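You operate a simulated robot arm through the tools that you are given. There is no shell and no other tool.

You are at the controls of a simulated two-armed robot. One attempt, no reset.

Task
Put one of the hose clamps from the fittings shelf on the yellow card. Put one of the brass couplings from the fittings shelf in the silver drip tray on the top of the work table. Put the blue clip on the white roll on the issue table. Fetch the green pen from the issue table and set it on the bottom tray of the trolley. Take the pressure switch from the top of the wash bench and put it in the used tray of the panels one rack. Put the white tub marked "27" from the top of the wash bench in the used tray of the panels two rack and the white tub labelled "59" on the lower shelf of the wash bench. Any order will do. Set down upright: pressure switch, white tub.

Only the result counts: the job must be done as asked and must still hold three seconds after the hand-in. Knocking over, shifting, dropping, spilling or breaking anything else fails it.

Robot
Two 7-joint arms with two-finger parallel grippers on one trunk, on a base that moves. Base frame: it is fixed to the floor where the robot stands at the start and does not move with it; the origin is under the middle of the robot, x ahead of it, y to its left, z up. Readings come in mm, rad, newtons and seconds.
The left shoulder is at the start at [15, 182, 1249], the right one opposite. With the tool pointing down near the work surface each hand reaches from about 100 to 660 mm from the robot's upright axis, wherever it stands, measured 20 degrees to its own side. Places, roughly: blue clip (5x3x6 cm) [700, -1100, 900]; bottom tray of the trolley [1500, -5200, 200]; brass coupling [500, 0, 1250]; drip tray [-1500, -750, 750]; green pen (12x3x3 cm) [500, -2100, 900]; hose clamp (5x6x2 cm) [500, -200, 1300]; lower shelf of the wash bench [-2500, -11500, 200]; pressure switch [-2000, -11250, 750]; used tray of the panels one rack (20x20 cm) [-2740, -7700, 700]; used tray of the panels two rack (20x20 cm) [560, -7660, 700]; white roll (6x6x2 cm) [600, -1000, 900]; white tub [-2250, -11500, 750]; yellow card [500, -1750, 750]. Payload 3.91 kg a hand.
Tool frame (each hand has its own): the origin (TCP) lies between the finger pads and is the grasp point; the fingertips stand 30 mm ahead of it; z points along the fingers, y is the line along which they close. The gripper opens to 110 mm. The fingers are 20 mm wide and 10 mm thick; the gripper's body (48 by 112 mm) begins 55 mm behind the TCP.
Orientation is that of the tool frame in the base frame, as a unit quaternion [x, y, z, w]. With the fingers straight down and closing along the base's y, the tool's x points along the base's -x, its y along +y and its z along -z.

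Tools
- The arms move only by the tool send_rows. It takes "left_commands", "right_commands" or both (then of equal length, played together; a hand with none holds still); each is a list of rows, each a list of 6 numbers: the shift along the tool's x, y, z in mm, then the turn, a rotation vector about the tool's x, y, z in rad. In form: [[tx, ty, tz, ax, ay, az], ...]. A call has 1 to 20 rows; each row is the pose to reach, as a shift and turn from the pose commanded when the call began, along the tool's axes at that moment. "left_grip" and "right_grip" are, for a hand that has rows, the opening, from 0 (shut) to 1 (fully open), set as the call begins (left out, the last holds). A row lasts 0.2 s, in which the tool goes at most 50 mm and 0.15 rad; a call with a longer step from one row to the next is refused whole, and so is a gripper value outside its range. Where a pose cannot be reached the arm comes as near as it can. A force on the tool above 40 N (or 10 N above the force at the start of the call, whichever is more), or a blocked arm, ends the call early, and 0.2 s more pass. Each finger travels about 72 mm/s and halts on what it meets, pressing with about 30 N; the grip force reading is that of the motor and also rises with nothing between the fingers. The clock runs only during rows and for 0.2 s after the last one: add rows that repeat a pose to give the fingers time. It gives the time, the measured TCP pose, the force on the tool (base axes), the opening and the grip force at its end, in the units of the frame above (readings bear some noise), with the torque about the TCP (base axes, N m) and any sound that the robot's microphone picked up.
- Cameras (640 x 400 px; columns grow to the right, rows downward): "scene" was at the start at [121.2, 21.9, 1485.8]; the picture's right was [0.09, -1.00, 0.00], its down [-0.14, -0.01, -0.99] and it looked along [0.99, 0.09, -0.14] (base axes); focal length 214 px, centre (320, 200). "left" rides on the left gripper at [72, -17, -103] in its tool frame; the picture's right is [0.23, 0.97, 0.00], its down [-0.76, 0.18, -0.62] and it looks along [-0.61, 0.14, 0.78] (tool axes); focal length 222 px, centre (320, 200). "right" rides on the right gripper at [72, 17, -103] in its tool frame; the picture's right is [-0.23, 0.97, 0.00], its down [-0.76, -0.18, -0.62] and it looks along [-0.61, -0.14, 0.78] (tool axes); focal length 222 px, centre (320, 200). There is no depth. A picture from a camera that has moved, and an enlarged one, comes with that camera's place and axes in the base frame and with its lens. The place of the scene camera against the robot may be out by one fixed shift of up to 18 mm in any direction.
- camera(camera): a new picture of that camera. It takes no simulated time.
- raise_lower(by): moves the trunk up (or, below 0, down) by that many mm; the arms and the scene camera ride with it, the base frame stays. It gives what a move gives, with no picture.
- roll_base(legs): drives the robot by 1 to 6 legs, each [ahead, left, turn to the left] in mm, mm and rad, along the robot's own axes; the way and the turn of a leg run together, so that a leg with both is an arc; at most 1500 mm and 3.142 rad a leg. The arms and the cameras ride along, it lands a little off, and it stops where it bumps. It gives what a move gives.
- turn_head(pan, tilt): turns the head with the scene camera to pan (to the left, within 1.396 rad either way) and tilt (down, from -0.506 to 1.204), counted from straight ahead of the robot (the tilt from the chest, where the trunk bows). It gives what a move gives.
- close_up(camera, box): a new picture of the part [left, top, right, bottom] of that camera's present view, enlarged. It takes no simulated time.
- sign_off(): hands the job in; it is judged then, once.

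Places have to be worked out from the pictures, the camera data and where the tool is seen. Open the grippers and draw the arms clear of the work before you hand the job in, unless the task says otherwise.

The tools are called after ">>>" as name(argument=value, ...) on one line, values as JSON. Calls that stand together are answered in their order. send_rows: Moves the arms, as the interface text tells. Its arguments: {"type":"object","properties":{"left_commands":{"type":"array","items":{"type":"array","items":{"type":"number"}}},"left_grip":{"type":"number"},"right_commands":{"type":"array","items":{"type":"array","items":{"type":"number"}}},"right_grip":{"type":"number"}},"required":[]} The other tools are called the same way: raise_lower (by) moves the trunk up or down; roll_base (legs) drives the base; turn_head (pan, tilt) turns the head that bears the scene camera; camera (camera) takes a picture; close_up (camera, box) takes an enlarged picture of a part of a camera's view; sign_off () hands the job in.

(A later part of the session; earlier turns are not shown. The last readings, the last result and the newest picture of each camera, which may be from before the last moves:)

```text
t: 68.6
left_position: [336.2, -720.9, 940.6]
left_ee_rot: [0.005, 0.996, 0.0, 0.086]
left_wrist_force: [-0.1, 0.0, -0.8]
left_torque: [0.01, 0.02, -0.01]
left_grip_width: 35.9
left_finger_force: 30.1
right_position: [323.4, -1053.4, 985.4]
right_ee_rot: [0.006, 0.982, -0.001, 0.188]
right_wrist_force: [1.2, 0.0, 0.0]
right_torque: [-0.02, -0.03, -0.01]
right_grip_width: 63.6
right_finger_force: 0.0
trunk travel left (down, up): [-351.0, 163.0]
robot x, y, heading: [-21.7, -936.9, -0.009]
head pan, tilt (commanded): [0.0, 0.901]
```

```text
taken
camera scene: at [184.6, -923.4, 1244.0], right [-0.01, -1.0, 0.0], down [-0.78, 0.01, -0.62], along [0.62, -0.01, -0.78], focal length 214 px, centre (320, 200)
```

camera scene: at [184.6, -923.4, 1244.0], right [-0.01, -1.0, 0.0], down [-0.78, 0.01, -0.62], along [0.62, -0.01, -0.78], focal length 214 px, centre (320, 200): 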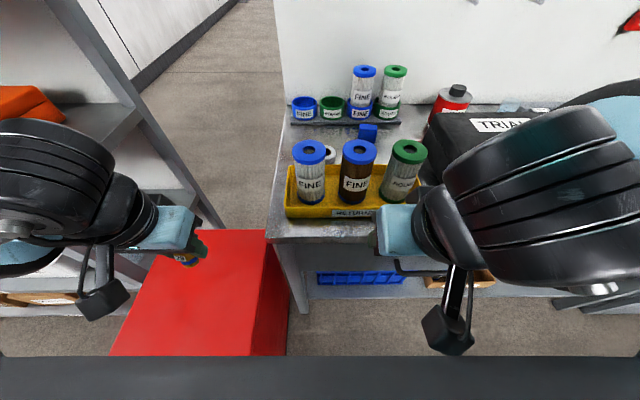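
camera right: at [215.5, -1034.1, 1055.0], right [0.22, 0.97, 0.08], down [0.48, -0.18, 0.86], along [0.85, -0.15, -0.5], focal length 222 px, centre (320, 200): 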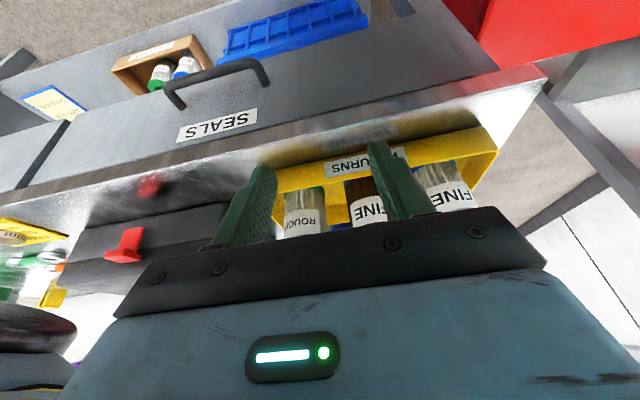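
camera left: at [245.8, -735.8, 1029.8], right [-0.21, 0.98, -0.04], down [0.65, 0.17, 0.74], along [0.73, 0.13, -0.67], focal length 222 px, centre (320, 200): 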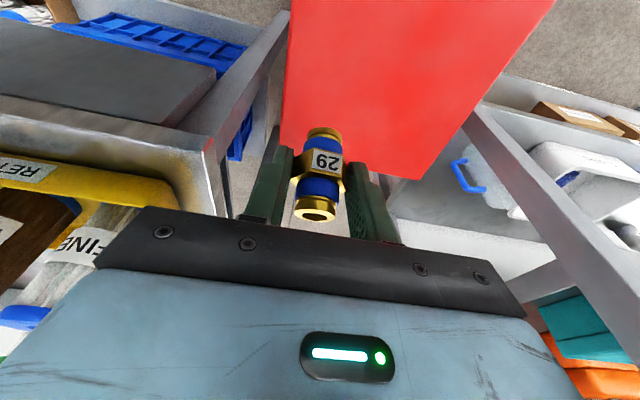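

Everything has settled. To reach over the 1023 mm high filters I want the right hand vertical. I raise it to z ≈ 1110 and turn it straight down before moving forward.

>>> send_rows(right_commands=[[-12, -6, -30, 0, 0.1, 0], [-24, -12, -60, 0, 0.2, 0], [-36, -18, -90, 0, 0.3, 0], [-46, -24, -116, 0, 0.376, 0], [-46, -24, -116, 0, 0.376, 0]], right_grip=0.75)

>>> turn_head(pan=-0.1, tilt=0.7)

>>> camera(camera="scene")

>>> camera(camera="right")

```text
t: 69.8
left_position: [334.9, -721.8, 939.2]
left_ee_rot: [0.005, 0.996, -0.001, 0.085]
left_wrist_force: [0.4, 0.3, -0.8]
left_torque: [0.03, 0.0, 0.03]
left_grip_width: 35.6
left_finger_force: 29.8
right_position: [322.2, -1077.3, 1109.1]
right_ee_rot: [0.006, 1.0, 0.0, 0.001]
right_wrist_force: [-0.6, 0.5, -0.4]
right_torque: [-0.01, 0.04, 0.0]
right_grip_width: 82.5
right_finger_force: 0.1
trunk travel left (down, up): [-351.0, 163.0]
robot x, y, heading: [-25.9, -938.0, -0.014]
head pan, tilt (commanded): [0.0, 0.901]
```

```text
t: 70.5
left_position: [336.1, -720.4, 939.8]
left_ee_rot: [0.006, 0.996, 0.0, 0.086]
left_wrist_force: [-0.1, -0.2, -1.4]
left_torque: [0.01, -0.06, -0.02]
left_grip_width: 35.6
left_finger_force: 30.4
right_position: [322.8, -1077.6, 1107.3]
right_ee_rot: [0.005, 1.0, 0.0, 0.002]
right_wrist_force: [0.8, -0.5, -0.7]
right_torque: [0.0, -0.03, -0.02]
right_grip_width: 82.3
right_finger_force: 0.2
trunk travel left (down, up): [-351.0, 163.0]
robot x, y, heading: [-21.0, -933.8, -0.009]
head pan, tilt (commanded): [-0.099, 0.7]
```

```text
taken
camera scene: at [193.5, -931.8, 1260.0], right [-0.11, -0.99, 0.0], down [-0.64, 0.07, -0.76], along [0.76, -0.08, -0.64], focal length 214 px, centre (320, 200)
```

scene: 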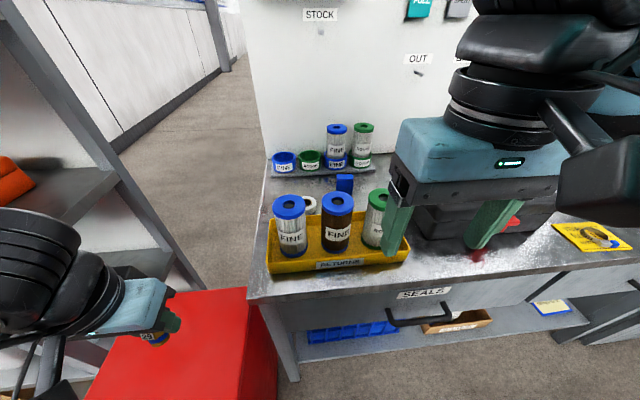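

```text
taken
camera right: at [247.5, -1059.1, 1212.6], right [0.24, 0.97, 0.0], down [0.76, -0.19, 0.63], along [0.61, -0.15, -0.78], focal length 222 px, centre (320, 200)
```

right: 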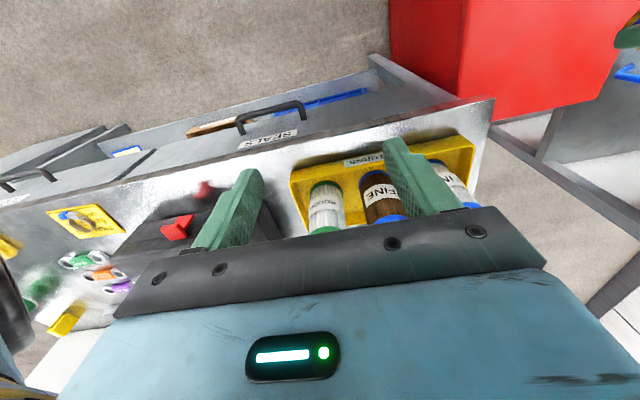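

The hand is vertical at z = 1108. I move it forward over the filters toward x ≈ 690 at z ≈ 1125, with the fingertips about 70 mm above the filter tops.

>>> send_rows(right_commands=[[-35, 0, -8, 0, 0, 0], [-72, 0, -15, 0, 0, 0], [-109, 0, -17, 0, 0, 0], [-146, 0, -17, 0, 0, 0], [-183, 0, -17, 0, 0, 0], [-220, 0, -17, 0, 0, 0], [-257, 0, -17, 0, 0, 0], [-294, 0, -17, 0, 0, 0], [-331, 0, -17, 0, 0, 0], [-367, 0, -17, 0, 0, 0], [-367, 0, -17, 0, 0, 0]])

>>> camera(camera="scene")

>>> camera(camera="right")

```text
t: 72.9
left_position: [335.2, -721.6, 940.5]
left_ee_rot: [0.004, 0.996, -0.001, 0.085]
left_wrist_force: [-0.1, -0.3, -1.3]
left_torque: [-0.03, -0.01, 0.01]
left_grip_width: 35.8
left_finger_force: 30.1
right_position: [638.6, -1082.9, 1122.8]
right_ee_rot: [0.004, 1.0, -0.001, 0.002]
right_wrist_force: [0.3, 0.5, -0.5]
right_torque: [0.03, -0.01, 0.0]
right_grip_width: 82.4
right_finger_force: 0.0
right hand out of reach, approached as far as the arm can: row 9, 10, 11
trunk travel left (down, up): [-351.0, 163.0]
robot x, y, heading: [-19.8, -935.6, -0.013]
head pan, tilt (commanded): [-0.099, 0.7]
```

```text
taken
camera scene: at [193.3, -931.8, 1260.1], right [-0.11, -0.99, 0.0], down [-0.64, 0.07, -0.77], along [0.76, -0.08, -0.64], focal length 214 px, centre (320, 200)
```

scene: 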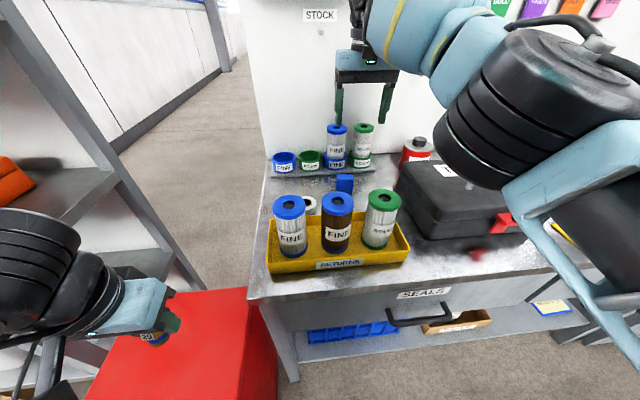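

```text
taken
camera right: at [565.5, -1063.0, 1226.3], right [0.24, 0.97, 0.0], down [0.76, -0.18, 0.63], along [0.61, -0.15, -0.78], focal length 222 px, centre (320, 200)
```

right: 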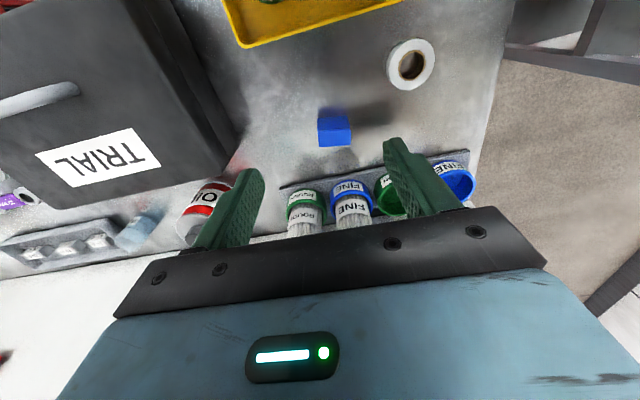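

The wrist camera now looks down on both items. It confirms the roll at [637, -957], and the clip at about [695, -1073]. I zoom in for the clip's orientation.

>>> close_up(camera="right", box=[270, 30, 470, 155])

>>> close_up(camera="scene", box=[290, 120, 430, 250])

```text
3.20 times, centred on (370, 92) of right
camera zoom: at [565.5, -1063.0, 1226.3], right [0.24, 0.97, 0.0], down [0.76, -0.18, 0.63], along [0.61, -0.15, -0.78], focal length 711 px, centre (160, 544)
```

zoom: 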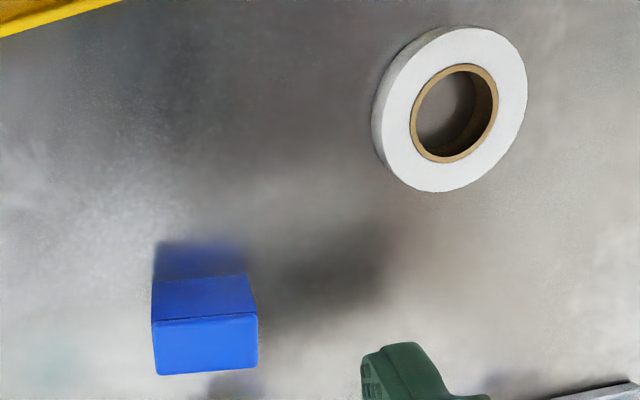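

```text
3.08 times, centred on (360, 185) of scene
camera zoom: at [193.3, -931.8, 1260.1], right [-0.11, -0.99, 0.0], down [-0.64, 0.07, -0.77], along [0.76, -0.08, -0.64], focal length 660 px, centre (197, 246)
```

zoom: 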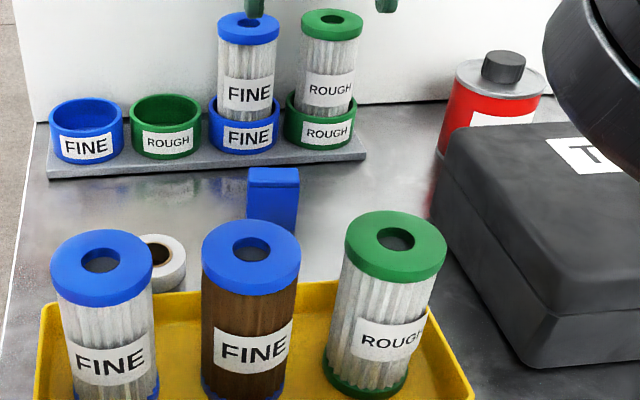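

The clip's top is centred at about [697, -1075, 922], and it is turned roughly -0.15 rad. I descend toward it with a small yaw to match and a slight forward pitch to stay within reach.

>>> send_rows(right_commands=[[-5, 2, 30, 0, -0.03, 0.04], [-15, 4, 62, 0, -0.06, 0.08], [-28, 6, 94, 0, -0.09, 0.12], [-41, 8, 123, 0, -0.12, 0.15], [-41, 8, 123, 0, -0.12, 0.15]])

>>> camera(camera="right")

>>> camera(camera="scene")

```text
t: 74.1
left_position: [335.5, -721.5, 940.6]
left_ee_rot: [0.005, 0.996, 0.0, 0.086]
left_wrist_force: [-0.2, -0.7, -0.6]
left_torque: [0.01, 0.0, 0.01]
left_grip_width: 35.6
left_finger_force: 29.9
right_position: [683.0, -1079.4, 999.5]
right_ee_rot: [0.08, 0.995, 0.0, 0.062]
right_wrist_force: [-0.5, 0.2, 0.8]
right_torque: [0.02, -0.03, 0.02]
right_grip_width: 82.4
right_finger_force: 0.0
trunk travel left (down, up): [-351.0, 163.0]
robot x, y, heading: [-23.5, -934.2, -0.014]
head pan, tilt (commanded): [-0.099, 0.7]
```

```text
taken
camera right: at [600.7, -1048.7, 1093.7], right [0.38, 0.93, 0.04], down [0.64, -0.29, 0.71], along [0.67, -0.24, -0.7], focal length 222 px, centre (320, 200)
```

right: 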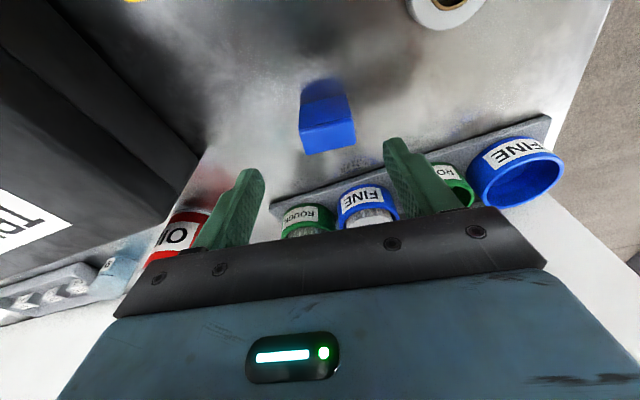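

```text
taken
camera scene: at [193.2, -932.1, 1260.2], right [-0.11, -0.99, 0.0], down [-0.64, 0.07, -0.77], along [0.76, -0.08, -0.64], focal length 214 px, centre (320, 200)
```

scene: 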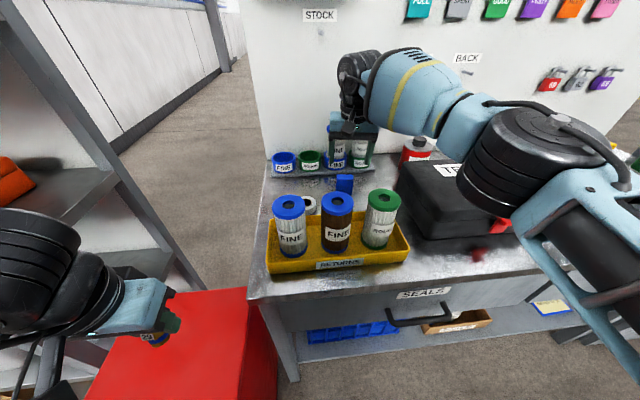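

The fingers are aligned with the clip, whose top centre I now read at [698, -1071]. I descend 60 mm and check before the final approach.

>>> send_rows(right_commands=[[-0.5, 4, 20, 0, 0, 0], [-1, 8, 40, 0, 0, 0], [-1.2, 8.3, 60, 0, 0, 0], [-1.2, 8.3, 60, 0, 0, 0]])

>>> camera(camera="right")

>>> close_up(camera="scene", box=[290, 110, 430, 250])

```text
t: 75.1
left_position: [336.1, -720.8, 940.2]
left_ee_rot: [0.005, 0.996, 0.0, 0.086]
left_wrist_force: [1.2, -0.4, -0.8]
left_torque: [-0.02, 0.0, 0.0]
left_grip_width: 35.9
left_finger_force: 29.9
right_position: [690.6, -1071.3, 941.9]
right_ee_rot: [0.08, 0.995, -0.001, 0.061]
right_wrist_force: [0.1, -0.4, -0.5]
right_torque: [0.03, 0.01, -0.01]
right_grip_width: 82.3
right_finger_force: 0.0
trunk travel left (down, up): [-351.0, 163.0]
robot x, y, heading: [-25.5, -934.5, -0.009]
head pan, tilt (commanded): [-0.099, 0.7]
```

```text
taken
camera right: at [608.7, -1040.4, 1036.8], right [0.38, 0.93, 0.04], down [0.64, -0.29, 0.71], along [0.67, -0.24, -0.7], focal length 222 px, centre (320, 200)
```

right: 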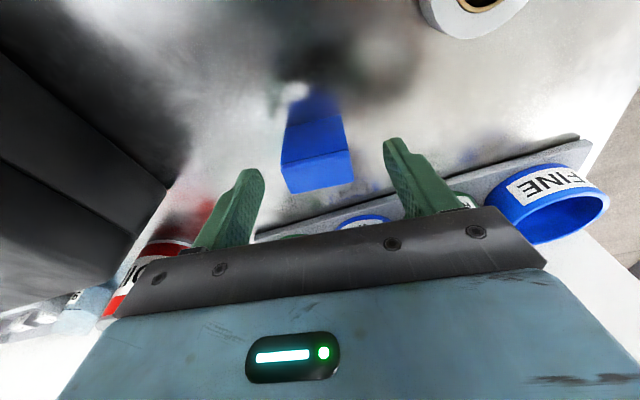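

```text
2.86 times, centred on (360, 180) of scene
camera zoom: at [193.3, -931.8, 1260.2], right [-0.11, -0.99, 0.0], down [-0.64, 0.07, -0.77], along [0.76, -0.08, -0.64], focal length 613 px, centre (206, 257)
```

zoom: 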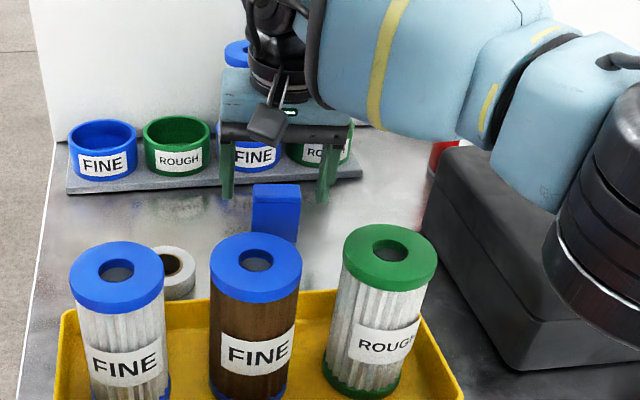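

The clip sits squarely between the fingers. I go down the last 39 mm and close on it.

>>> send_rows(right_commands=[[0.3, 0.2, 13, 0, 0, 0], [0.6, 0.2, 26, 0, 0, 0], [0.9, 0.2, 39, 0, 0, 0], [0.9, 0.2, 39, 0, 0, 0]])

>>> send_rows(right_commands=[[0, 0, 0, 0, 0, 0], [0, 0, 0, 0, 0, 0], [0, 0, 0, 0, 0, 0], [0, 0, 0, 0, 0, 0]], right_grip=0.25)

>>> camera(camera="right")

```text
t: 76.1
left_position: [337.2, -720.3, 940.9]
left_ee_rot: [0.005, 0.996, -0.002, 0.086]
left_wrist_force: [-0.1, -0.4, -1.9]
left_torque: [-0.04, -0.03, -0.02]
left_grip_width: 35.6
left_finger_force: 30.2
right_position: [693.8, -1070.4, 901.5]
right_ee_rot: [0.08, 0.995, -0.001, 0.062]
right_wrist_force: [0.6, 0.1, -0.2]
right_torque: [0.01, -0.03, 0.01]
right_grip_width: 82.6
right_finger_force: 0.1
trunk travel left (down, up): [-351.0, 163.0]
robot x, y, heading: [-21.3, -934.1, -0.013]
head pan, tilt (commanded): [-0.099, 0.7]
```

```text
t: 77.1
left_position: [335.9, -721.4, 940.6]
left_ee_rot: [0.005, 0.996, 0.0, 0.086]
left_wrist_force: [0.1, 0.7, -0.2]
left_torque: [-0.02, 0.0, 0.02]
left_grip_width: 35.6
left_finger_force: 29.9
right_position: [695.3, -1070.2, 901.8]
right_ee_rot: [0.08, 0.995, -0.001, 0.061]
right_wrist_force: [0.0, -0.1, -0.1]
right_torque: [-0.03, -0.01, -0.03]
right_grip_width: 47.0
right_finger_force: 29.8
trunk travel left (down, up): [-351.0, 163.0]
robot x, y, heading: [-25.4, -930.7, -0.013]
head pan, tilt (commanded): [-0.099, 0.7]
```

```text
taken
camera right: at [611.6, -1039.7, 996.5], right [0.38, 0.93, 0.04], down [0.64, -0.29, 0.71], along [0.67, -0.24, -0.7], focal length 222 px, centre (320, 200)
```

right: 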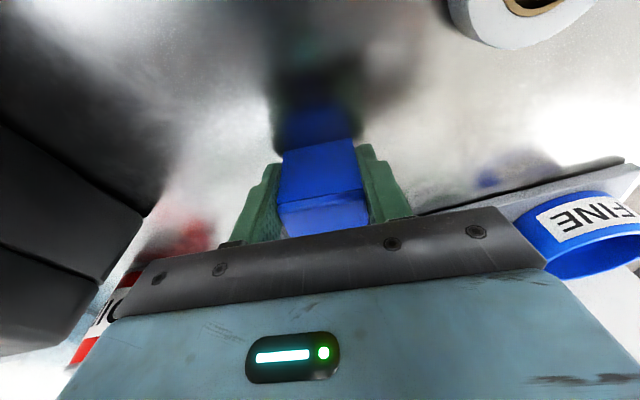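

The clip is gripped at 47 mm. I lift it 65 mm and carry it toward the roll, checking the view before lowering.

>>> send_rows(right_commands=[[-2, 0, -16, 0, 0, 0], [-4, 0, -32, 0, 0, 0], [-6, 0.5, -48, 0, 0, 0], [-8, 0.6, -64.5, 0, 0, 0], [-8, 0.6, -64.5, 0, 0, 0]])

>>> camera(camera="right")

>>> camera(camera="scene")

```text
t: 78.3
left_position: [336.3, -721.1, 940.6]
left_ee_rot: [0.006, 0.996, 0.0, 0.085]
left_wrist_force: [-0.4, -0.1, -1.0]
left_torque: [-0.01, 0.01, 0.0]
left_grip_width: 35.9
left_finger_force: 30.2
right_position: [695.4, -1071.1, 966.4]
right_ee_rot: [0.08, 0.995, 0.001, 0.061]
right_wrist_force: [-0.1, -0.8, 0.0]
right_torque: [0.02, 0.01, -0.01]
right_grip_width: 47.1
right_finger_force: 30.3
trunk travel left (down, up): [-351.0, 163.0]
robot x, y, heading: [-24.7, -935.5, -0.007]
head pan, tilt (commanded): [-0.099, 0.7]
```

```text
taken
camera right: at [614.1, -1040.3, 1060.7], right [0.38, 0.93, 0.04], down [0.64, -0.29, 0.71], along [0.67, -0.24, -0.7], focal length 222 px, centre (320, 200)
```

right: 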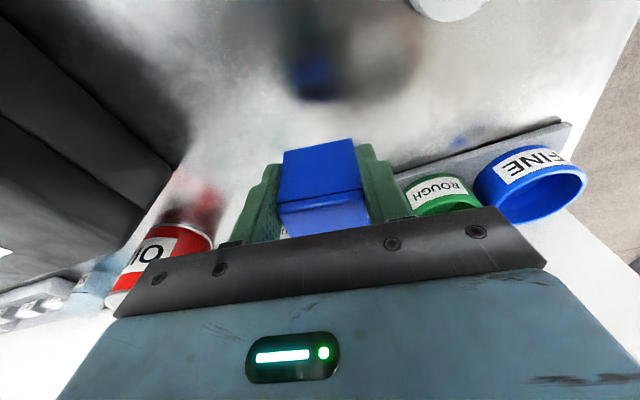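

```text
taken
camera scene: at [193.7, -932.1, 1260.1], right [-0.11, -0.99, 0.0], down [-0.64, 0.07, -0.76], along [0.76, -0.08, -0.64], focal length 214 px, centre (320, 200)
```

scene: 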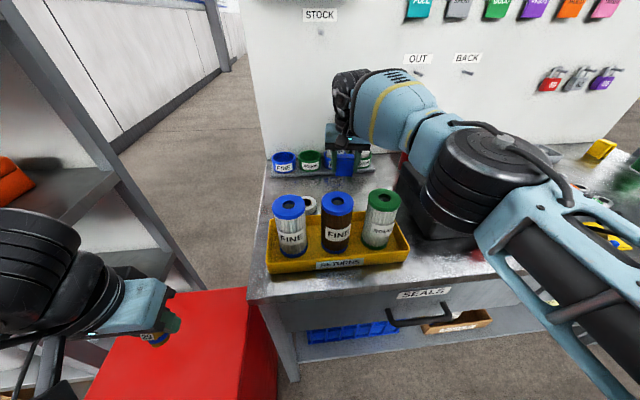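

The right elbow hangs near the ROUGH filter, at about z = 1058. Moving the hand left now would bring the elbow onto the filters. I raise the trunk 100 mm first to lift the whole arm, then look.

>>> raise_lower(by=100)

>>> camera(camera="scene")

>>> camera(camera="right")

```text
t: 79.7
left_position: [337.9, -721.6, 1039.4]
left_ee_rot: [0.006, 0.996, 0.0, 0.085]
left_wrist_force: [0.2, 0.1, -0.8]
left_torque: [-0.05, -0.02, -0.02]
left_grip_width: 35.8
left_finger_force: 30.6
right_position: [683.7, -1070.9, 1172.8]
right_ee_rot: [0.08, 0.987, 0.005, 0.138]
right_wrist_force: [0.4, -0.2, -0.5]
right_torque: [-0.06, -0.01, 0.03]
right_grip_width: 46.9
right_finger_force: 30.4
trunk travel left (down, up): [-451.0, 63.0]
robot x, y, heading: [-23.8, -934.4, -0.007]
head pan, tilt (commanded): [-0.099, 0.7]
```

```text
taken
camera scene: at [145.9, -931.3, 1374.9], right [-0.11, -0.99, 0.0], down [-0.64, 0.07, -0.76], along [0.76, -0.08, -0.64], focal length 214 px, centre (320, 200)
```

scene: 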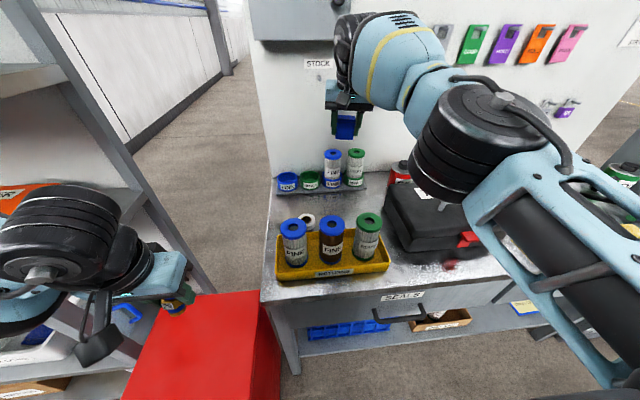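

```text
taken
camera right: at [587.4, -1041.1, 1253.7], right [0.37, 0.93, 0.09], down [0.53, -0.29, 0.8], along [0.77, -0.25, -0.59], focal length 222 px, centre (320, 200)
```

right: 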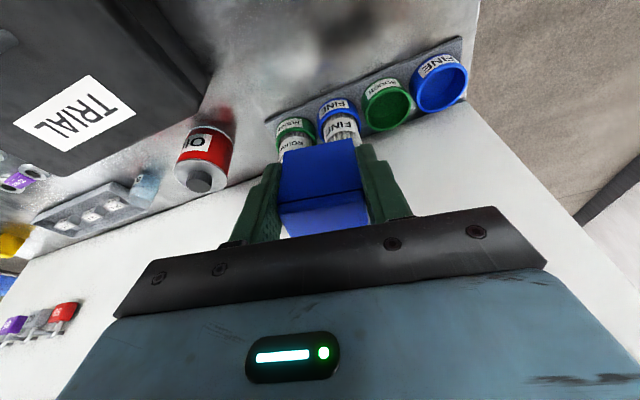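

The whole right arm is now higher, though the hand has pitched by another 0.15 rad. I bring the clip over the roll at about [637, -957, 1010] and restore its pitch.

>>> send_rows(right_commands=[[18, 17, 24, 0, 0.026, 0], [36, 33, 48, 0, 0.052, 0], [53, 50, 71, 0, 0.078, 0], [71, 67, 95, 0, 0.103, 0], [89, 83, 119, 0, 0.129, 0], [106.6, 99.9, 142.4, 0, 0.155, 0], [106.6, 99.9, 142.4, 0, 0.155, 0]])

>>> camera(camera="scene")

>>> camera(camera="right")

```text
t: 81.2
left_position: [336.7, -720.5, 1040.4]
left_ee_rot: [0.005, 0.996, 0.0, 0.085]
left_wrist_force: [0.3, -0.3, -0.2]
left_torque: [0.04, -0.01, -0.01]
left_grip_width: 35.5
left_finger_force: 30.1
right_position: [650.0, -973.9, 1019.5]
right_ee_rot: [0.089, 0.994, 0.012, 0.061]
right_wrist_force: [0.3, -0.4, -0.2]
right_torque: [0.02, -0.01, 0.01]
right_grip_width: 47.1
right_finger_force: 30.3
right hand out of reach, approached as far as the arm can: row 1, 2, 3, 4, 5, 6, 7
trunk travel left (down, up): [-451.0, 63.0]
robot x, y, heading: [-24.5, -933.4, -0.005]
head pan, tilt (commanded): [-0.099, 0.7]
```

```text
taken
camera scene: at [145.4, -931.1, 1375.1], right [-0.11, -0.99, 0.0], down [-0.64, 0.07, -0.76], along [0.76, -0.08, -0.64], focal length 214 px, centre (320, 200)
```

scene: 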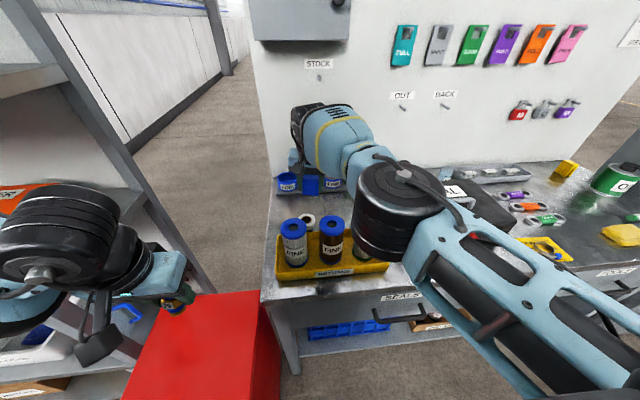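

```text
taken
camera right: at [567.2, -944.3, 1114.3], right [0.39, 0.92, 0.06], down [0.64, -0.32, 0.7], along [0.66, -0.24, -0.71], focal length 222 px, centre (320, 200)
```

right: 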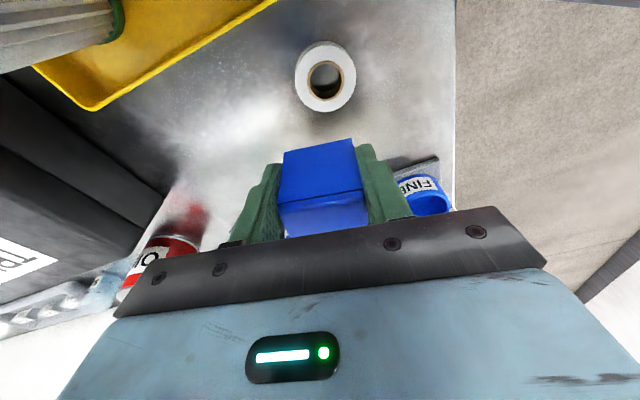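

The roll now reads [635, -954]. The hand stopped slightly short, at [650, -974]. I move it over the roll and lower it to about z = 975.

>>> send_rows(right_commands=[[8, 5.5, 14, 0, 0, 0], [16, 11, 28, 0, 0, 0], [23.6, 16.5, 42.6, 0, 0, 0], [23.6, 16.5, 42.6, 0, 0, 0]])

>>> camera(camera="right")

>>> camera(camera="scene")

```text
t: 82.2
left_position: [335.6, -721.0, 1040.1]
left_ee_rot: [0.005, 0.996, 0.0, 0.086]
left_wrist_force: [0.2, 0.3, -0.2]
left_torque: [0.01, 0.03, -0.01]
left_grip_width: 35.7
left_finger_force: 30.1
right_position: [628.3, -940.2, 971.9]
right_ee_rot: [0.078, 0.995, 0.011, 0.06]
right_wrist_force: [-0.2, -0.5, -0.2]
right_torque: [-0.03, 0.01, -0.02]
right_grip_width: 47.0
right_finger_force: 30.5
right hand out of reach, approached as far as the arm can: row 1, 2
trunk travel left (down, up): [-451.0, 63.0]
robot x, y, heading: [-23.6, -935.1, -0.012]
head pan, tilt (commanded): [-0.099, 0.7]
```

```text
taken
camera right: at [545.7, -911.5, 1067.3], right [0.37, 0.93, 0.06], down [0.64, -0.3, 0.7], along [0.67, -0.23, -0.71], focal length 222 px, centre (320, 200)
```

right: 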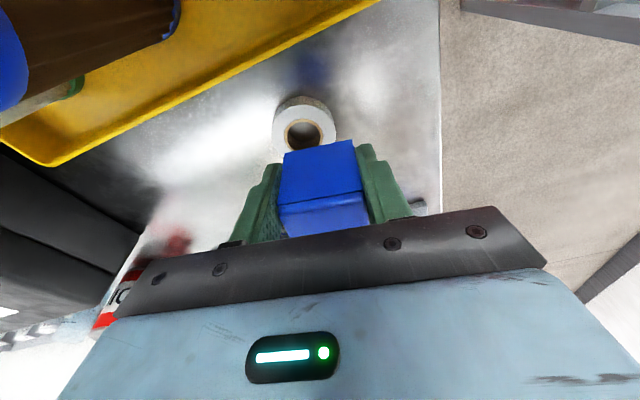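

```text
taken
camera scene: at [144.8, -930.4, 1375.3], right [-0.11, -0.99, 0.0], down [-0.64, 0.07, -0.77], along [0.76, -0.09, -0.64], focal length 214 px, centre (320, 200)
```

scene: 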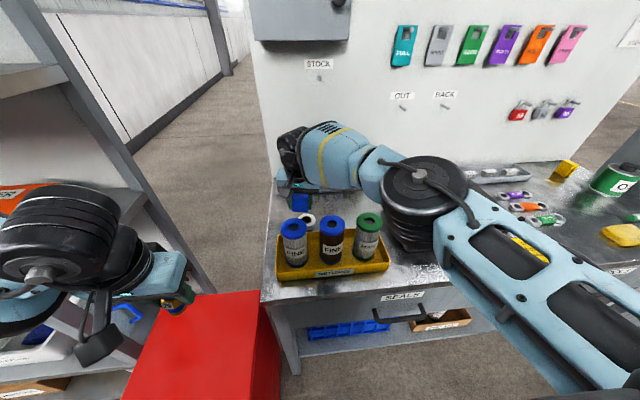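

The controller took my shift from the earlier commanded pose, so the hand overshot to [628, -940]. I hold one step to read the settled pose before correcting.

>>> send_rows(right_commands=[[0, 0, 0, 0, 0, 0], [0, 0, 0, 0, 0, 0]])

>>> close_up(camera="right", box=[220, 80, 440, 220])

```text
t: 82.8
left_position: [335.8, -721.1, 1039.5]
left_ee_rot: [0.005, 0.996, 0.001, 0.086]
left_wrist_force: [-0.1, 0.3, -0.5]
left_torque: [-0.01, 0.01, -0.02]
left_grip_width: 35.9
left_finger_force: 30.0
right_position: [629.7, -941.8, 972.4]
right_ee_rot: [0.079, 0.995, 0.011, 0.061]
right_wrist_force: [0.2, 0.6, 0.0]
right_torque: [-0.01, -0.01, 0.02]
right_grip_width: 47.1
right_finger_force: 29.8
trunk travel left (down, up): [-451.0, 63.0]
robot x, y, heading: [-24.8, -938.1, -0.011]
head pan, tilt (commanded): [-0.099, 0.7]
```

```text
2.86 times, centred on (330, 150) of right
camera zoom: at [546.6, -912.9, 1067.8], right [0.37, 0.93, 0.06], down [0.64, -0.3, 0.7], along [0.67, -0.23, -0.71], focal length 635 px, centre (291, 343)
```

zoom: 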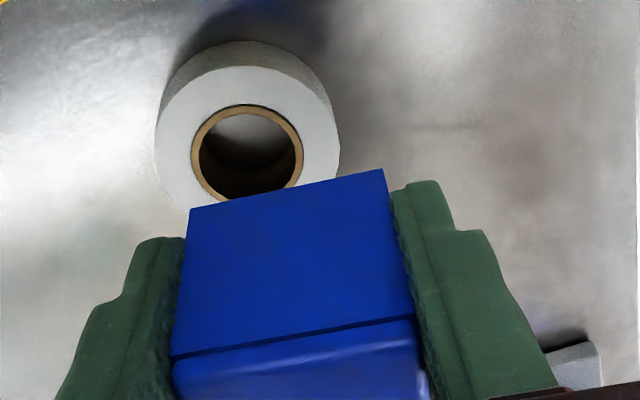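

The hand has settled at [630, -942, 972] and the roll centre reads [637, -954]. I shift over the roll and lower to z ≈ 942.

>>> send_rows(right_commands=[[-3, -6, 10, 0, 0, 0], [-5.3, -10.9, 20, 0, 0, 0], [-5.3, -10.9, 30.5, 0, 0, 0], [-5.3, -10.9, 30.5, 0, 0, 0]])

>>> camera(camera="right")

>>> close_up(camera="scene", box=[260, 120, 440, 280])

```text
t: 83.8
left_position: [336.4, -721.5, 1039.9]
left_ee_rot: [0.005, 0.996, 0.0, 0.086]
left_wrist_force: [0.1, 0.5, -0.8]
left_torque: [0.02, 0.0, -0.01]
left_grip_width: 36.0
left_finger_force: 30.3
right_position: [636.2, -950.8, 942.8]
right_ee_rot: [0.079, 0.995, 0.012, 0.06]
right_wrist_force: [1.2, -0.2, -1.4]
right_torque: [0.02, -0.02, 0.01]
right_grip_width: 46.9
right_finger_force: 30.0
trunk travel left (down, up): [-451.0, 63.0]
robot x, y, heading: [-23.7, -935.5, -0.015]
head pan, tilt (commanded): [-0.099, 0.7]
```

```text
taken
camera right: at [553.6, -923.7, 1037.9], right [0.37, 0.93, 0.06], down [0.64, -0.3, 0.7], along [0.67, -0.23, -0.71], focal length 222 px, centre (320, 200)
```

right: 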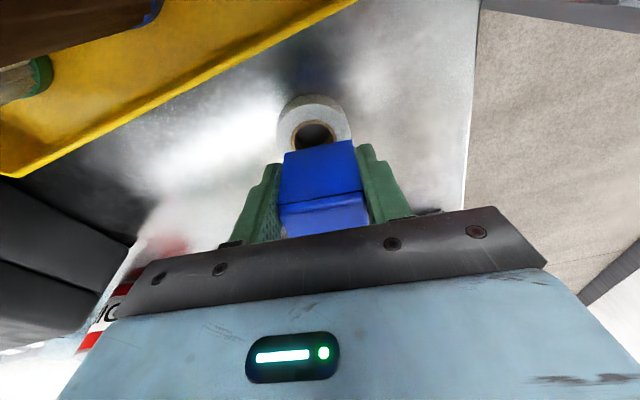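

```text
2.50 times, centred on (350, 200) of scene
camera zoom: at [145.1, -931.7, 1375.2], right [-0.11, -0.99, 0.0], down [-0.64, 0.07, -0.76], along [0.76, -0.08, -0.64], focal length 536 px, centre (245, 200)
```

zoom: 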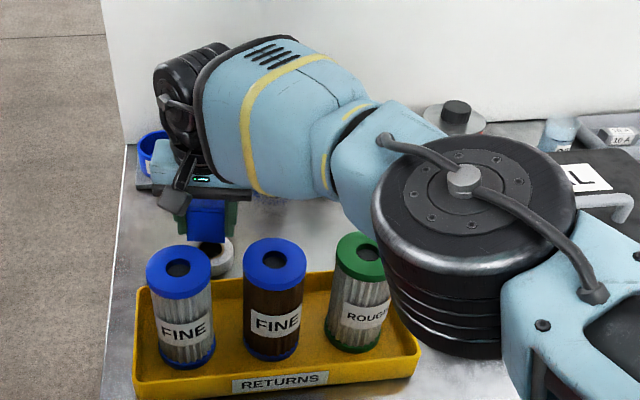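

The clip is over the roll, which now reads [635.5, -953.5]. I lower to z ≈ 925, just above the expected contact height of 922.

>>> send_rows(right_commands=[[0.8, -1.5, 6, 0, 0, 0], [1.6, -2.6, 12, 0, 0, 0], [2.3, -2.6, 17.3, 0, 0, 0], [2.3, -2.6, 17.3, 0, 0, 0]])

>>> close_up(camera="right", box=[220, 80, 440, 220])

>>> close_up(camera="scene", box=[270, 180, 370, 260])

```text
t: 84.8
left_position: [335.2, -720.6, 1040.2]
left_ee_rot: [0.005, 0.996, 0.0, 0.086]
left_wrist_force: [-0.3, 1.2, -1.1]
left_torque: [0.01, -0.01, 0.01]
left_grip_width: 35.6
left_finger_force: 29.6
right_position: [634.5, -952.3, 923.7]
right_ee_rot: [0.08, 0.995, 0.011, 0.06]
right_wrist_force: [0.6, 0.0, 0.4]
right_torque: [0.0, 0.01, 0.0]
right_grip_width: 47.1
right_finger_force: 29.7
trunk travel left (down, up): [-451.0, 63.0]
robot x, y, heading: [-21.8, -936.5, -0.009]
head pan, tilt (commanded): [-0.099, 0.7]
```

```text
2.86 times, centred on (330, 150) of right
camera zoom: at [552.1, -924.6, 1019.6], right [0.37, 0.93, 0.06], down [0.64, -0.3, 0.7], along [0.67, -0.23, -0.71], focal length 635 px, centre (291, 343)
```

zoom: 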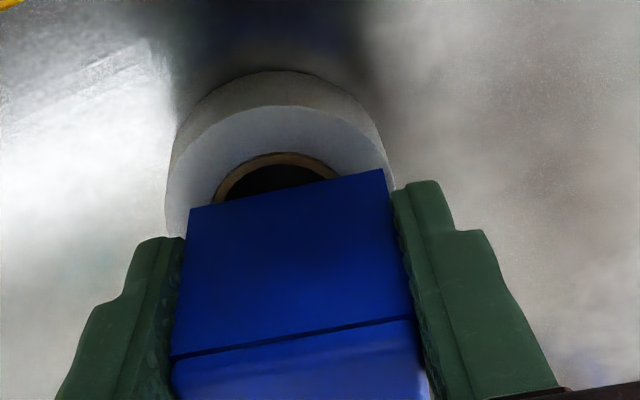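

```text
5.00 times, centred on (320, 220) of scene
camera zoom: at [145.1, -931.4, 1375.2], right [-0.11, -0.99, 0.0], down [-0.64, 0.07, -0.76], along [0.76, -0.08, -0.64], focal length 1072 px, centre (320, 100)
```

zoom: 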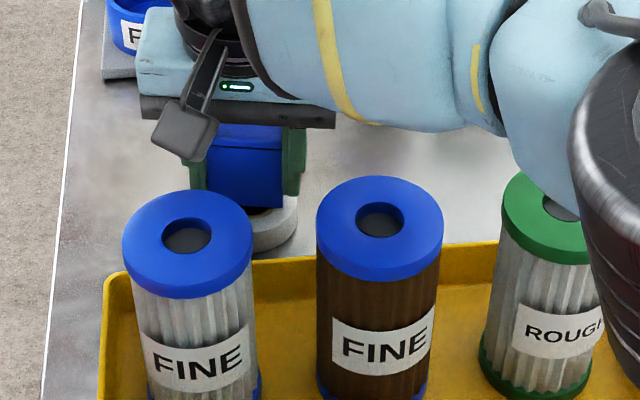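

Comparing clip and roll in the same wrist view, the clip sits about 12 mm too far beyond the roll's centre. I shift it 8 mm back, keeping the wrist camera clear of the FINE filter, and then lower gently.

>>> send_rows(right_commands=[[1, 0, -3, 0, 0, 0], [4, -1, -3, 0, 0, 0], [7.4, -2, -3, 0, 0, 0], [7.4, -2, -3, 0, 0, 0]])

>>> close_up(camera="right", box=[220, 80, 440, 220])

>>> close_up(camera="scene", box=[270, 180, 370, 260])

```text
t: 85.8
left_position: [336.2, -720.0, 1042.4]
left_ee_rot: [0.005, 0.996, -0.002, 0.085]
left_wrist_force: [0.1, 0.5, -1.1]
left_torque: [-0.03, 0.0, 0.02]
left_grip_width: 35.7
left_finger_force: 30.2
right_position: [628.2, -954.3, 925.4]
right_ee_rot: [0.08, 0.995, 0.012, 0.061]
right_wrist_force: [-0.6, 0.4, -0.3]
right_torque: [0.01, -0.02, 0.02]
right_grip_width: 46.8
right_finger_force: 30.1
trunk travel left (down, up): [-451.0, 63.0]
robot x, y, heading: [-22.9, -936.3, -0.012]
head pan, tilt (commanded): [-0.099, 0.7]
```

```text
2.86 times, centred on (330, 150) of right
camera zoom: at [544.4, -926.3, 1021.9], right [0.37, 0.93, 0.06], down [0.64, -0.3, 0.7], along [0.67, -0.23, -0.71], focal length 635 px, centre (291, 343)
```

zoom: 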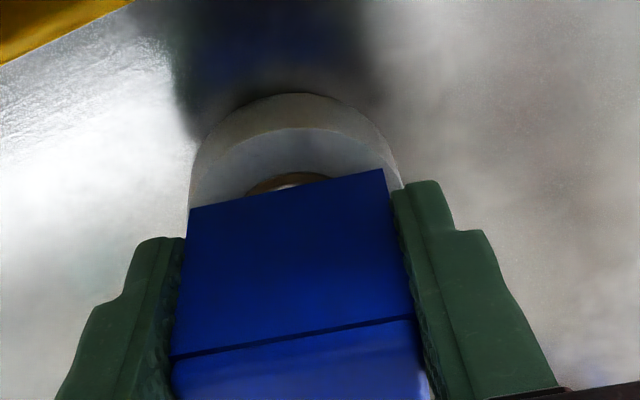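

```text
5.00 times, centred on (320, 220) of scene
camera zoom: at [145.2, -931.2, 1375.2], right [-0.11, -0.99, 0.0], down [-0.64, 0.07, -0.76], along [0.76, -0.08, -0.64], focal length 1072 px, centre (320, 100)
```

zoom: 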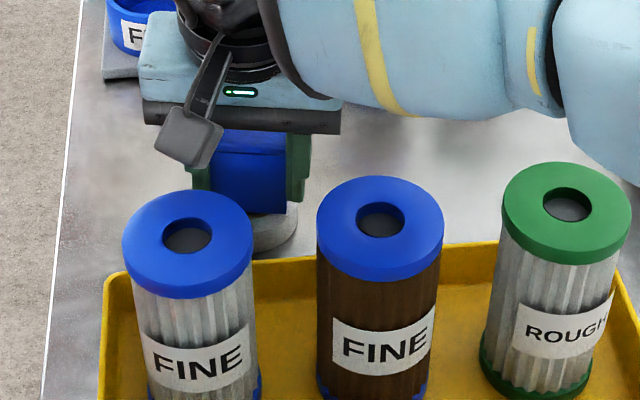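

The clip is now well centred over the roll. I lower in 1.5 mm steps until it touches.

>>> send_rows(right_commands=[[0.2, 0, 1.5, 0, 0, 0], [0.4, 0, 3, 0, 0, 0], [0.5, 0, 4.5, 0, 0, 0], [0.5, 0, 4.5, 0, 0, 0]])

```text
t: 86.8
left_position: [336.3, -721.8, 1039.9]
left_ee_rot: [0.006, 0.996, -0.001, 0.085]
left_wrist_force: [0.1, 0.4, -0.3]
left_torque: [0.01, 0.03, -0.03]
left_grip_width: 35.8
left_finger_force: 30.1
right_position: [628.2, -953.0, 921.9]
right_ee_rot: [0.079, 0.995, 0.012, 0.061]
right_wrist_force: [-0.3, -0.3, 0.5]
right_torque: [0.02, 0.0, 0.01]
right_grip_width: 47.0
right_finger_force: 29.6
trunk travel left (down, up): [-451.0, 63.0]
robot x, y, heading: [-19.7, -933.3, -0.012]
head pan, tilt (commanded): [-0.099, 0.7]
```

No contact yet at z = 921.9, so I continue down in 1 mm steps.

>>> send_rows(right_commands=[[0.1, 0, 1, 0, 0, 0], [0.2, 0, 2, 0, 0, 0], [0.3, 0, 2.5, 0, 0, 0], [0.3, 0, 2.5, 0, 0, 0]])

>>> close_up(camera="right", box=[220, 80, 440, 220])

```text
t: 87.8
left_position: [334.6, -721.9, 1041.2]
left_ee_rot: [0.005, 0.996, 0.001, 0.086]
left_wrist_force: [-0.2, -0.2, 0.0]
left_torque: [-0.04, 0.0, 0.0]
left_grip_width: 35.5
left_finger_force: 29.9
right_position: [627.2, -952.9, 920.8]
right_ee_rot: [0.079, 0.995, 0.012, 0.062]
right_wrist_force: [1.2, 0.0, 11.0]
right_torque: [-0.27, -0.1, 0.05]
right_grip_width: 46.8
right_finger_force: 30.2
trunk travel left (down, up): [-451.0, 63.0]
robot x, y, heading: [-21.9, -933.9, -0.009]
head pan, tilt (commanded): [-0.099, 0.7]
```

```text
2.86 times, centred on (330, 150) of right
camera zoom: at [544.3, -925.6, 1016.5], right [0.37, 0.93, 0.06], down [0.64, -0.3, 0.71], along [0.67, -0.23, -0.71], focal length 635 px, centre (291, 343)
```

zoom: 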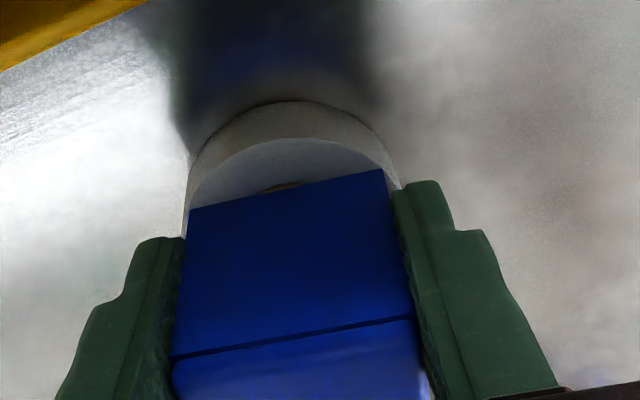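

The clip is touching the roll with 11 N upward. I ease up 1.2 mm and open the fingers slightly.

>>> send_rows(right_commands=[[-0.15, 0, -1.2, 0, 0, 0], [-0.15, 0, -1.2, 0, 0, 0]])

>>> send_rows(right_commands=[[0, 0, 0, 0, 0, 0], [0, 0, 0, 0, 0, 0], [0, 0, 0, 0, 0, 0]], right_grip=0.62)

>>> camera(camera="right")

>>> close_up(camera="scene", box=[270, 180, 370, 260])

```text
t: 88.5
left_position: [335.0, -720.2, 1040.4]
left_ee_rot: [0.005, 0.996, 0.0, 0.087]
left_wrist_force: [0.5, 0.2, -1.5]
left_torque: [-0.03, 0.03, 0.01]
left_grip_width: 35.6
left_finger_force: 30.1
right_position: [626.4, -953.3, 920.9]
right_ee_rot: [0.08, 0.995, 0.011, 0.062]
right_wrist_force: [1.7, 0.2, 9.0]
right_torque: [-0.23, -0.13, 0.06]
right_grip_width: 46.8
right_finger_force: 30.1
trunk travel left (down, up): [-451.0, 63.0]
robot x, y, heading: [-20.4, -935.0, -0.011]
head pan, tilt (commanded): [-0.099, 0.7]
```

```text
t: 89.2
left_position: [336.5, -721.5, 1039.8]
left_ee_rot: [0.005, 0.996, -0.001, 0.086]
left_wrist_force: [0.3, 0.3, -0.8]
left_torque: [0.0, 0.02, 0.0]
left_grip_width: 35.8
left_finger_force: 30.1
right_position: [628.2, -953.1, 920.3]
right_ee_rot: [0.079, 0.995, 0.011, 0.06]
right_wrist_force: [-0.7, -0.5, 0.5]
right_torque: [0.01, 0.03, 0.01]
right_grip_width: 68.2
right_finger_force: 0.0
trunk travel left (down, up): [-451.0, 63.0]
robot x, y, heading: [-24.1, -935.1, -0.011]
head pan, tilt (commanded): [-0.099, 0.7]
```

```text
taken
camera right: at [544.7, -925.7, 1016.1], right [0.37, 0.93, 0.06], down [0.64, -0.3, 0.7], along [0.67, -0.23, -0.71], focal length 222 px, centre (320, 200)
```

right: 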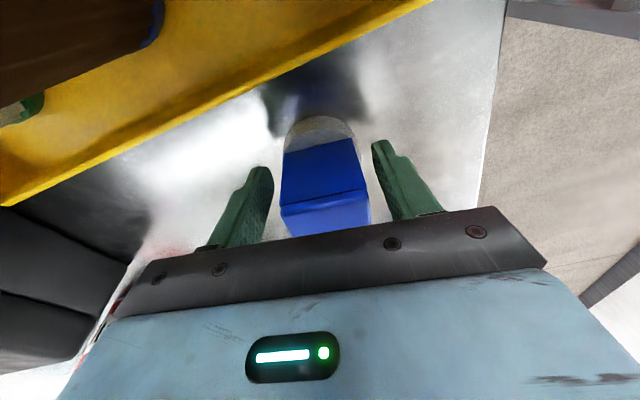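

```text
5.00 times, centred on (320, 220) of scene
camera zoom: at [145.2, -931.4, 1375.1], right [-0.11, -0.99, 0.0], down [-0.64, 0.07, -0.76], along [0.76, -0.08, -0.64], focal length 1072 px, centre (320, 100)
```

zoom: 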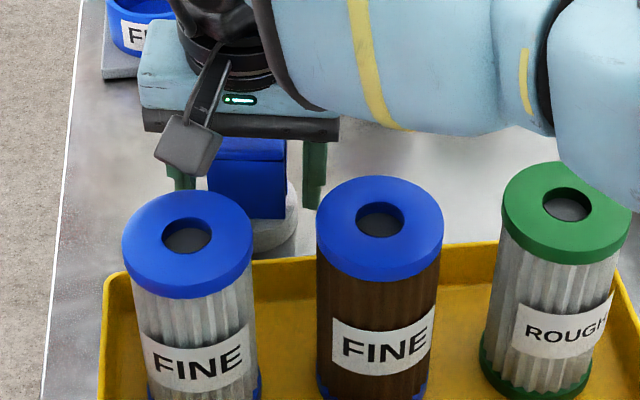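

The clip stands on the roll. I lift the hand straight up first, then up and back over the filters.

>>> send_rows(right_commands=[[-2.4, 0.6, -19.8, 0, 0, 0], [-4.8, 1.2, -39.7, 0, 0, 0], [-7.2, 1.9, -59.5, 0, 0, 0], [4.5, 0.3, -86.2, 0, 0, 0], [16.2, -1.2, -112.8, 0, 0, 0], [27.9, -2.8, -139.5, 0, 0, 0], [39.6, -4.3, -166, 0, 0, 0], [39.6, -4.3, -166, 0, 0, 0]])

>>> camera(camera="scene")

>>> camera(camera="right")

```text
t: 91.0
left_position: [335.9, -719.8, 1040.9]
left_ee_rot: [0.005, 0.996, -0.001, 0.085]
left_wrist_force: [0.4, 0.1, -1.3]
left_torque: [0.0, 0.0, 0.0]
left_grip_width: 35.2
left_finger_force: 29.9
right_position: [569.9, -952.5, 1083.2]
right_ee_rot: [0.079, 0.995, 0.012, 0.061]
right_wrist_force: [0.3, -0.1, -0.9]
right_torque: [-0.03, 0.02, -0.01]
right_grip_width: 68.3
right_finger_force: 0.1
trunk travel left (down, up): [-451.0, 63.0]
robot x, y, heading: [-26.2, -939.1, -0.009]
head pan, tilt (commanded): [-0.099, 0.7]
```

```text
taken
camera scene: at [145.6, -931.3, 1375.1], right [-0.11, -0.99, 0.0], down [-0.64, 0.07, -0.76], along [0.76, -0.08, -0.64], focal length 214 px, centre (320, 200)
```

scene: 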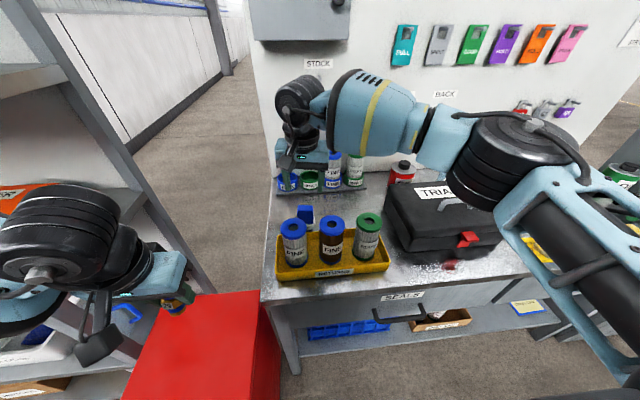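

```text
taken
camera right: at [486.3, -925.4, 1178.4], right [0.37, 0.93, 0.06], down [0.64, -0.3, 0.7], along [0.67, -0.23, -0.71], focal length 222 px, centre (320, 200)
```

right: 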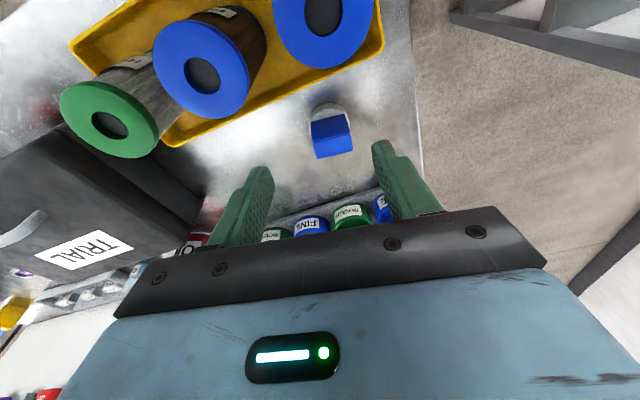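

The clip is standing on the white roll and everything around it is undisturbed. I draw the right hand back over the filters to a carry position.

>>> send_rows(right_commands=[[25, -10, -25, 0, 0, 0], [55, -28, -45, 0, 0, 0], [87, -48, -55, 0, 0, 0], [120, -68, -62, 0, 0, 0], [152, -90, -68, 0, 0, 0], [184, -112, -73, 0, 0, 0], [214, -132, -77, 0, 0, 0], [214, -132, -77, 0, 0, 0]])

>>> raise_lower(by=50)

>>> camera(camera="scene")

```text
t: 92.8
left_position: [337.5, -720.4, 1040.4]
left_ee_rot: [0.005, 0.996, 0.001, 0.086]
left_wrist_force: [0.0, 0.3, -1.1]
left_torque: [-0.01, 0.01, -0.02]
left_grip_width: 35.4
left_finger_force: 29.7
right_position: [325.4, -1049.4, 1131.0]
right_ee_rot: [0.08, 0.995, 0.011, 0.06]
right_wrist_force: [0.0, -0.3, 0.1]
right_torque: [0.01, 0.01, 0.02]
right_grip_width: 68.2
right_finger_force: 0.0
trunk travel left (down, up): [-451.0, 63.0]
robot x, y, heading: [-24.4, -933.9, -0.015]
head pan, tilt (commanded): [-0.099, 0.7]
```

```text
t: 93.8
left_position: [336.0, -720.2, 1088.7]
left_ee_rot: [0.005, 0.996, 0.001, 0.085]
left_wrist_force: [0.4, 0.3, -1.4]
left_torque: [0.01, -0.01, -0.02]
left_grip_width: 35.7
left_finger_force: 29.9
right_position: [328.7, -1052.6, 1176.5]
right_ee_rot: [0.08, 0.995, 0.01, 0.06]
right_wrist_force: [-0.4, -0.2, 0.0]
right_torque: [0.04, -0.01, -0.02]
right_grip_width: 68.1
right_finger_force: 0.1
trunk travel left (down, up): [-501.0, 13.0]
robot x, y, heading: [-23.5, -937.3, -0.011]
head pan, tilt (commanded): [-0.099, 0.7]
```

```text
taken
camera scene: at [91.3, -930.6, 1434.2], right [-0.11, -0.99, 0.0], down [-0.64, 0.07, -0.76], along [0.76, -0.08, -0.64], focal length 214 px, centre (320, 200)
```

scene: 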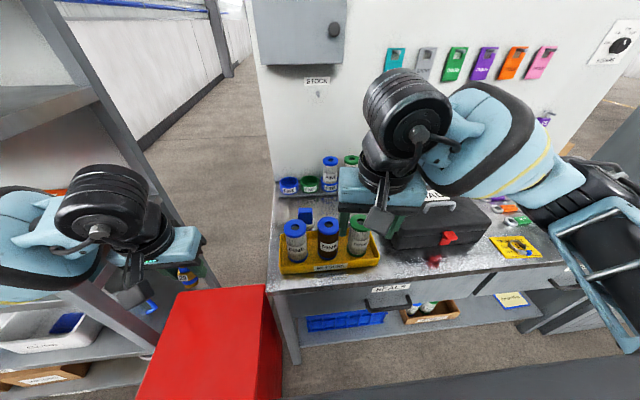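

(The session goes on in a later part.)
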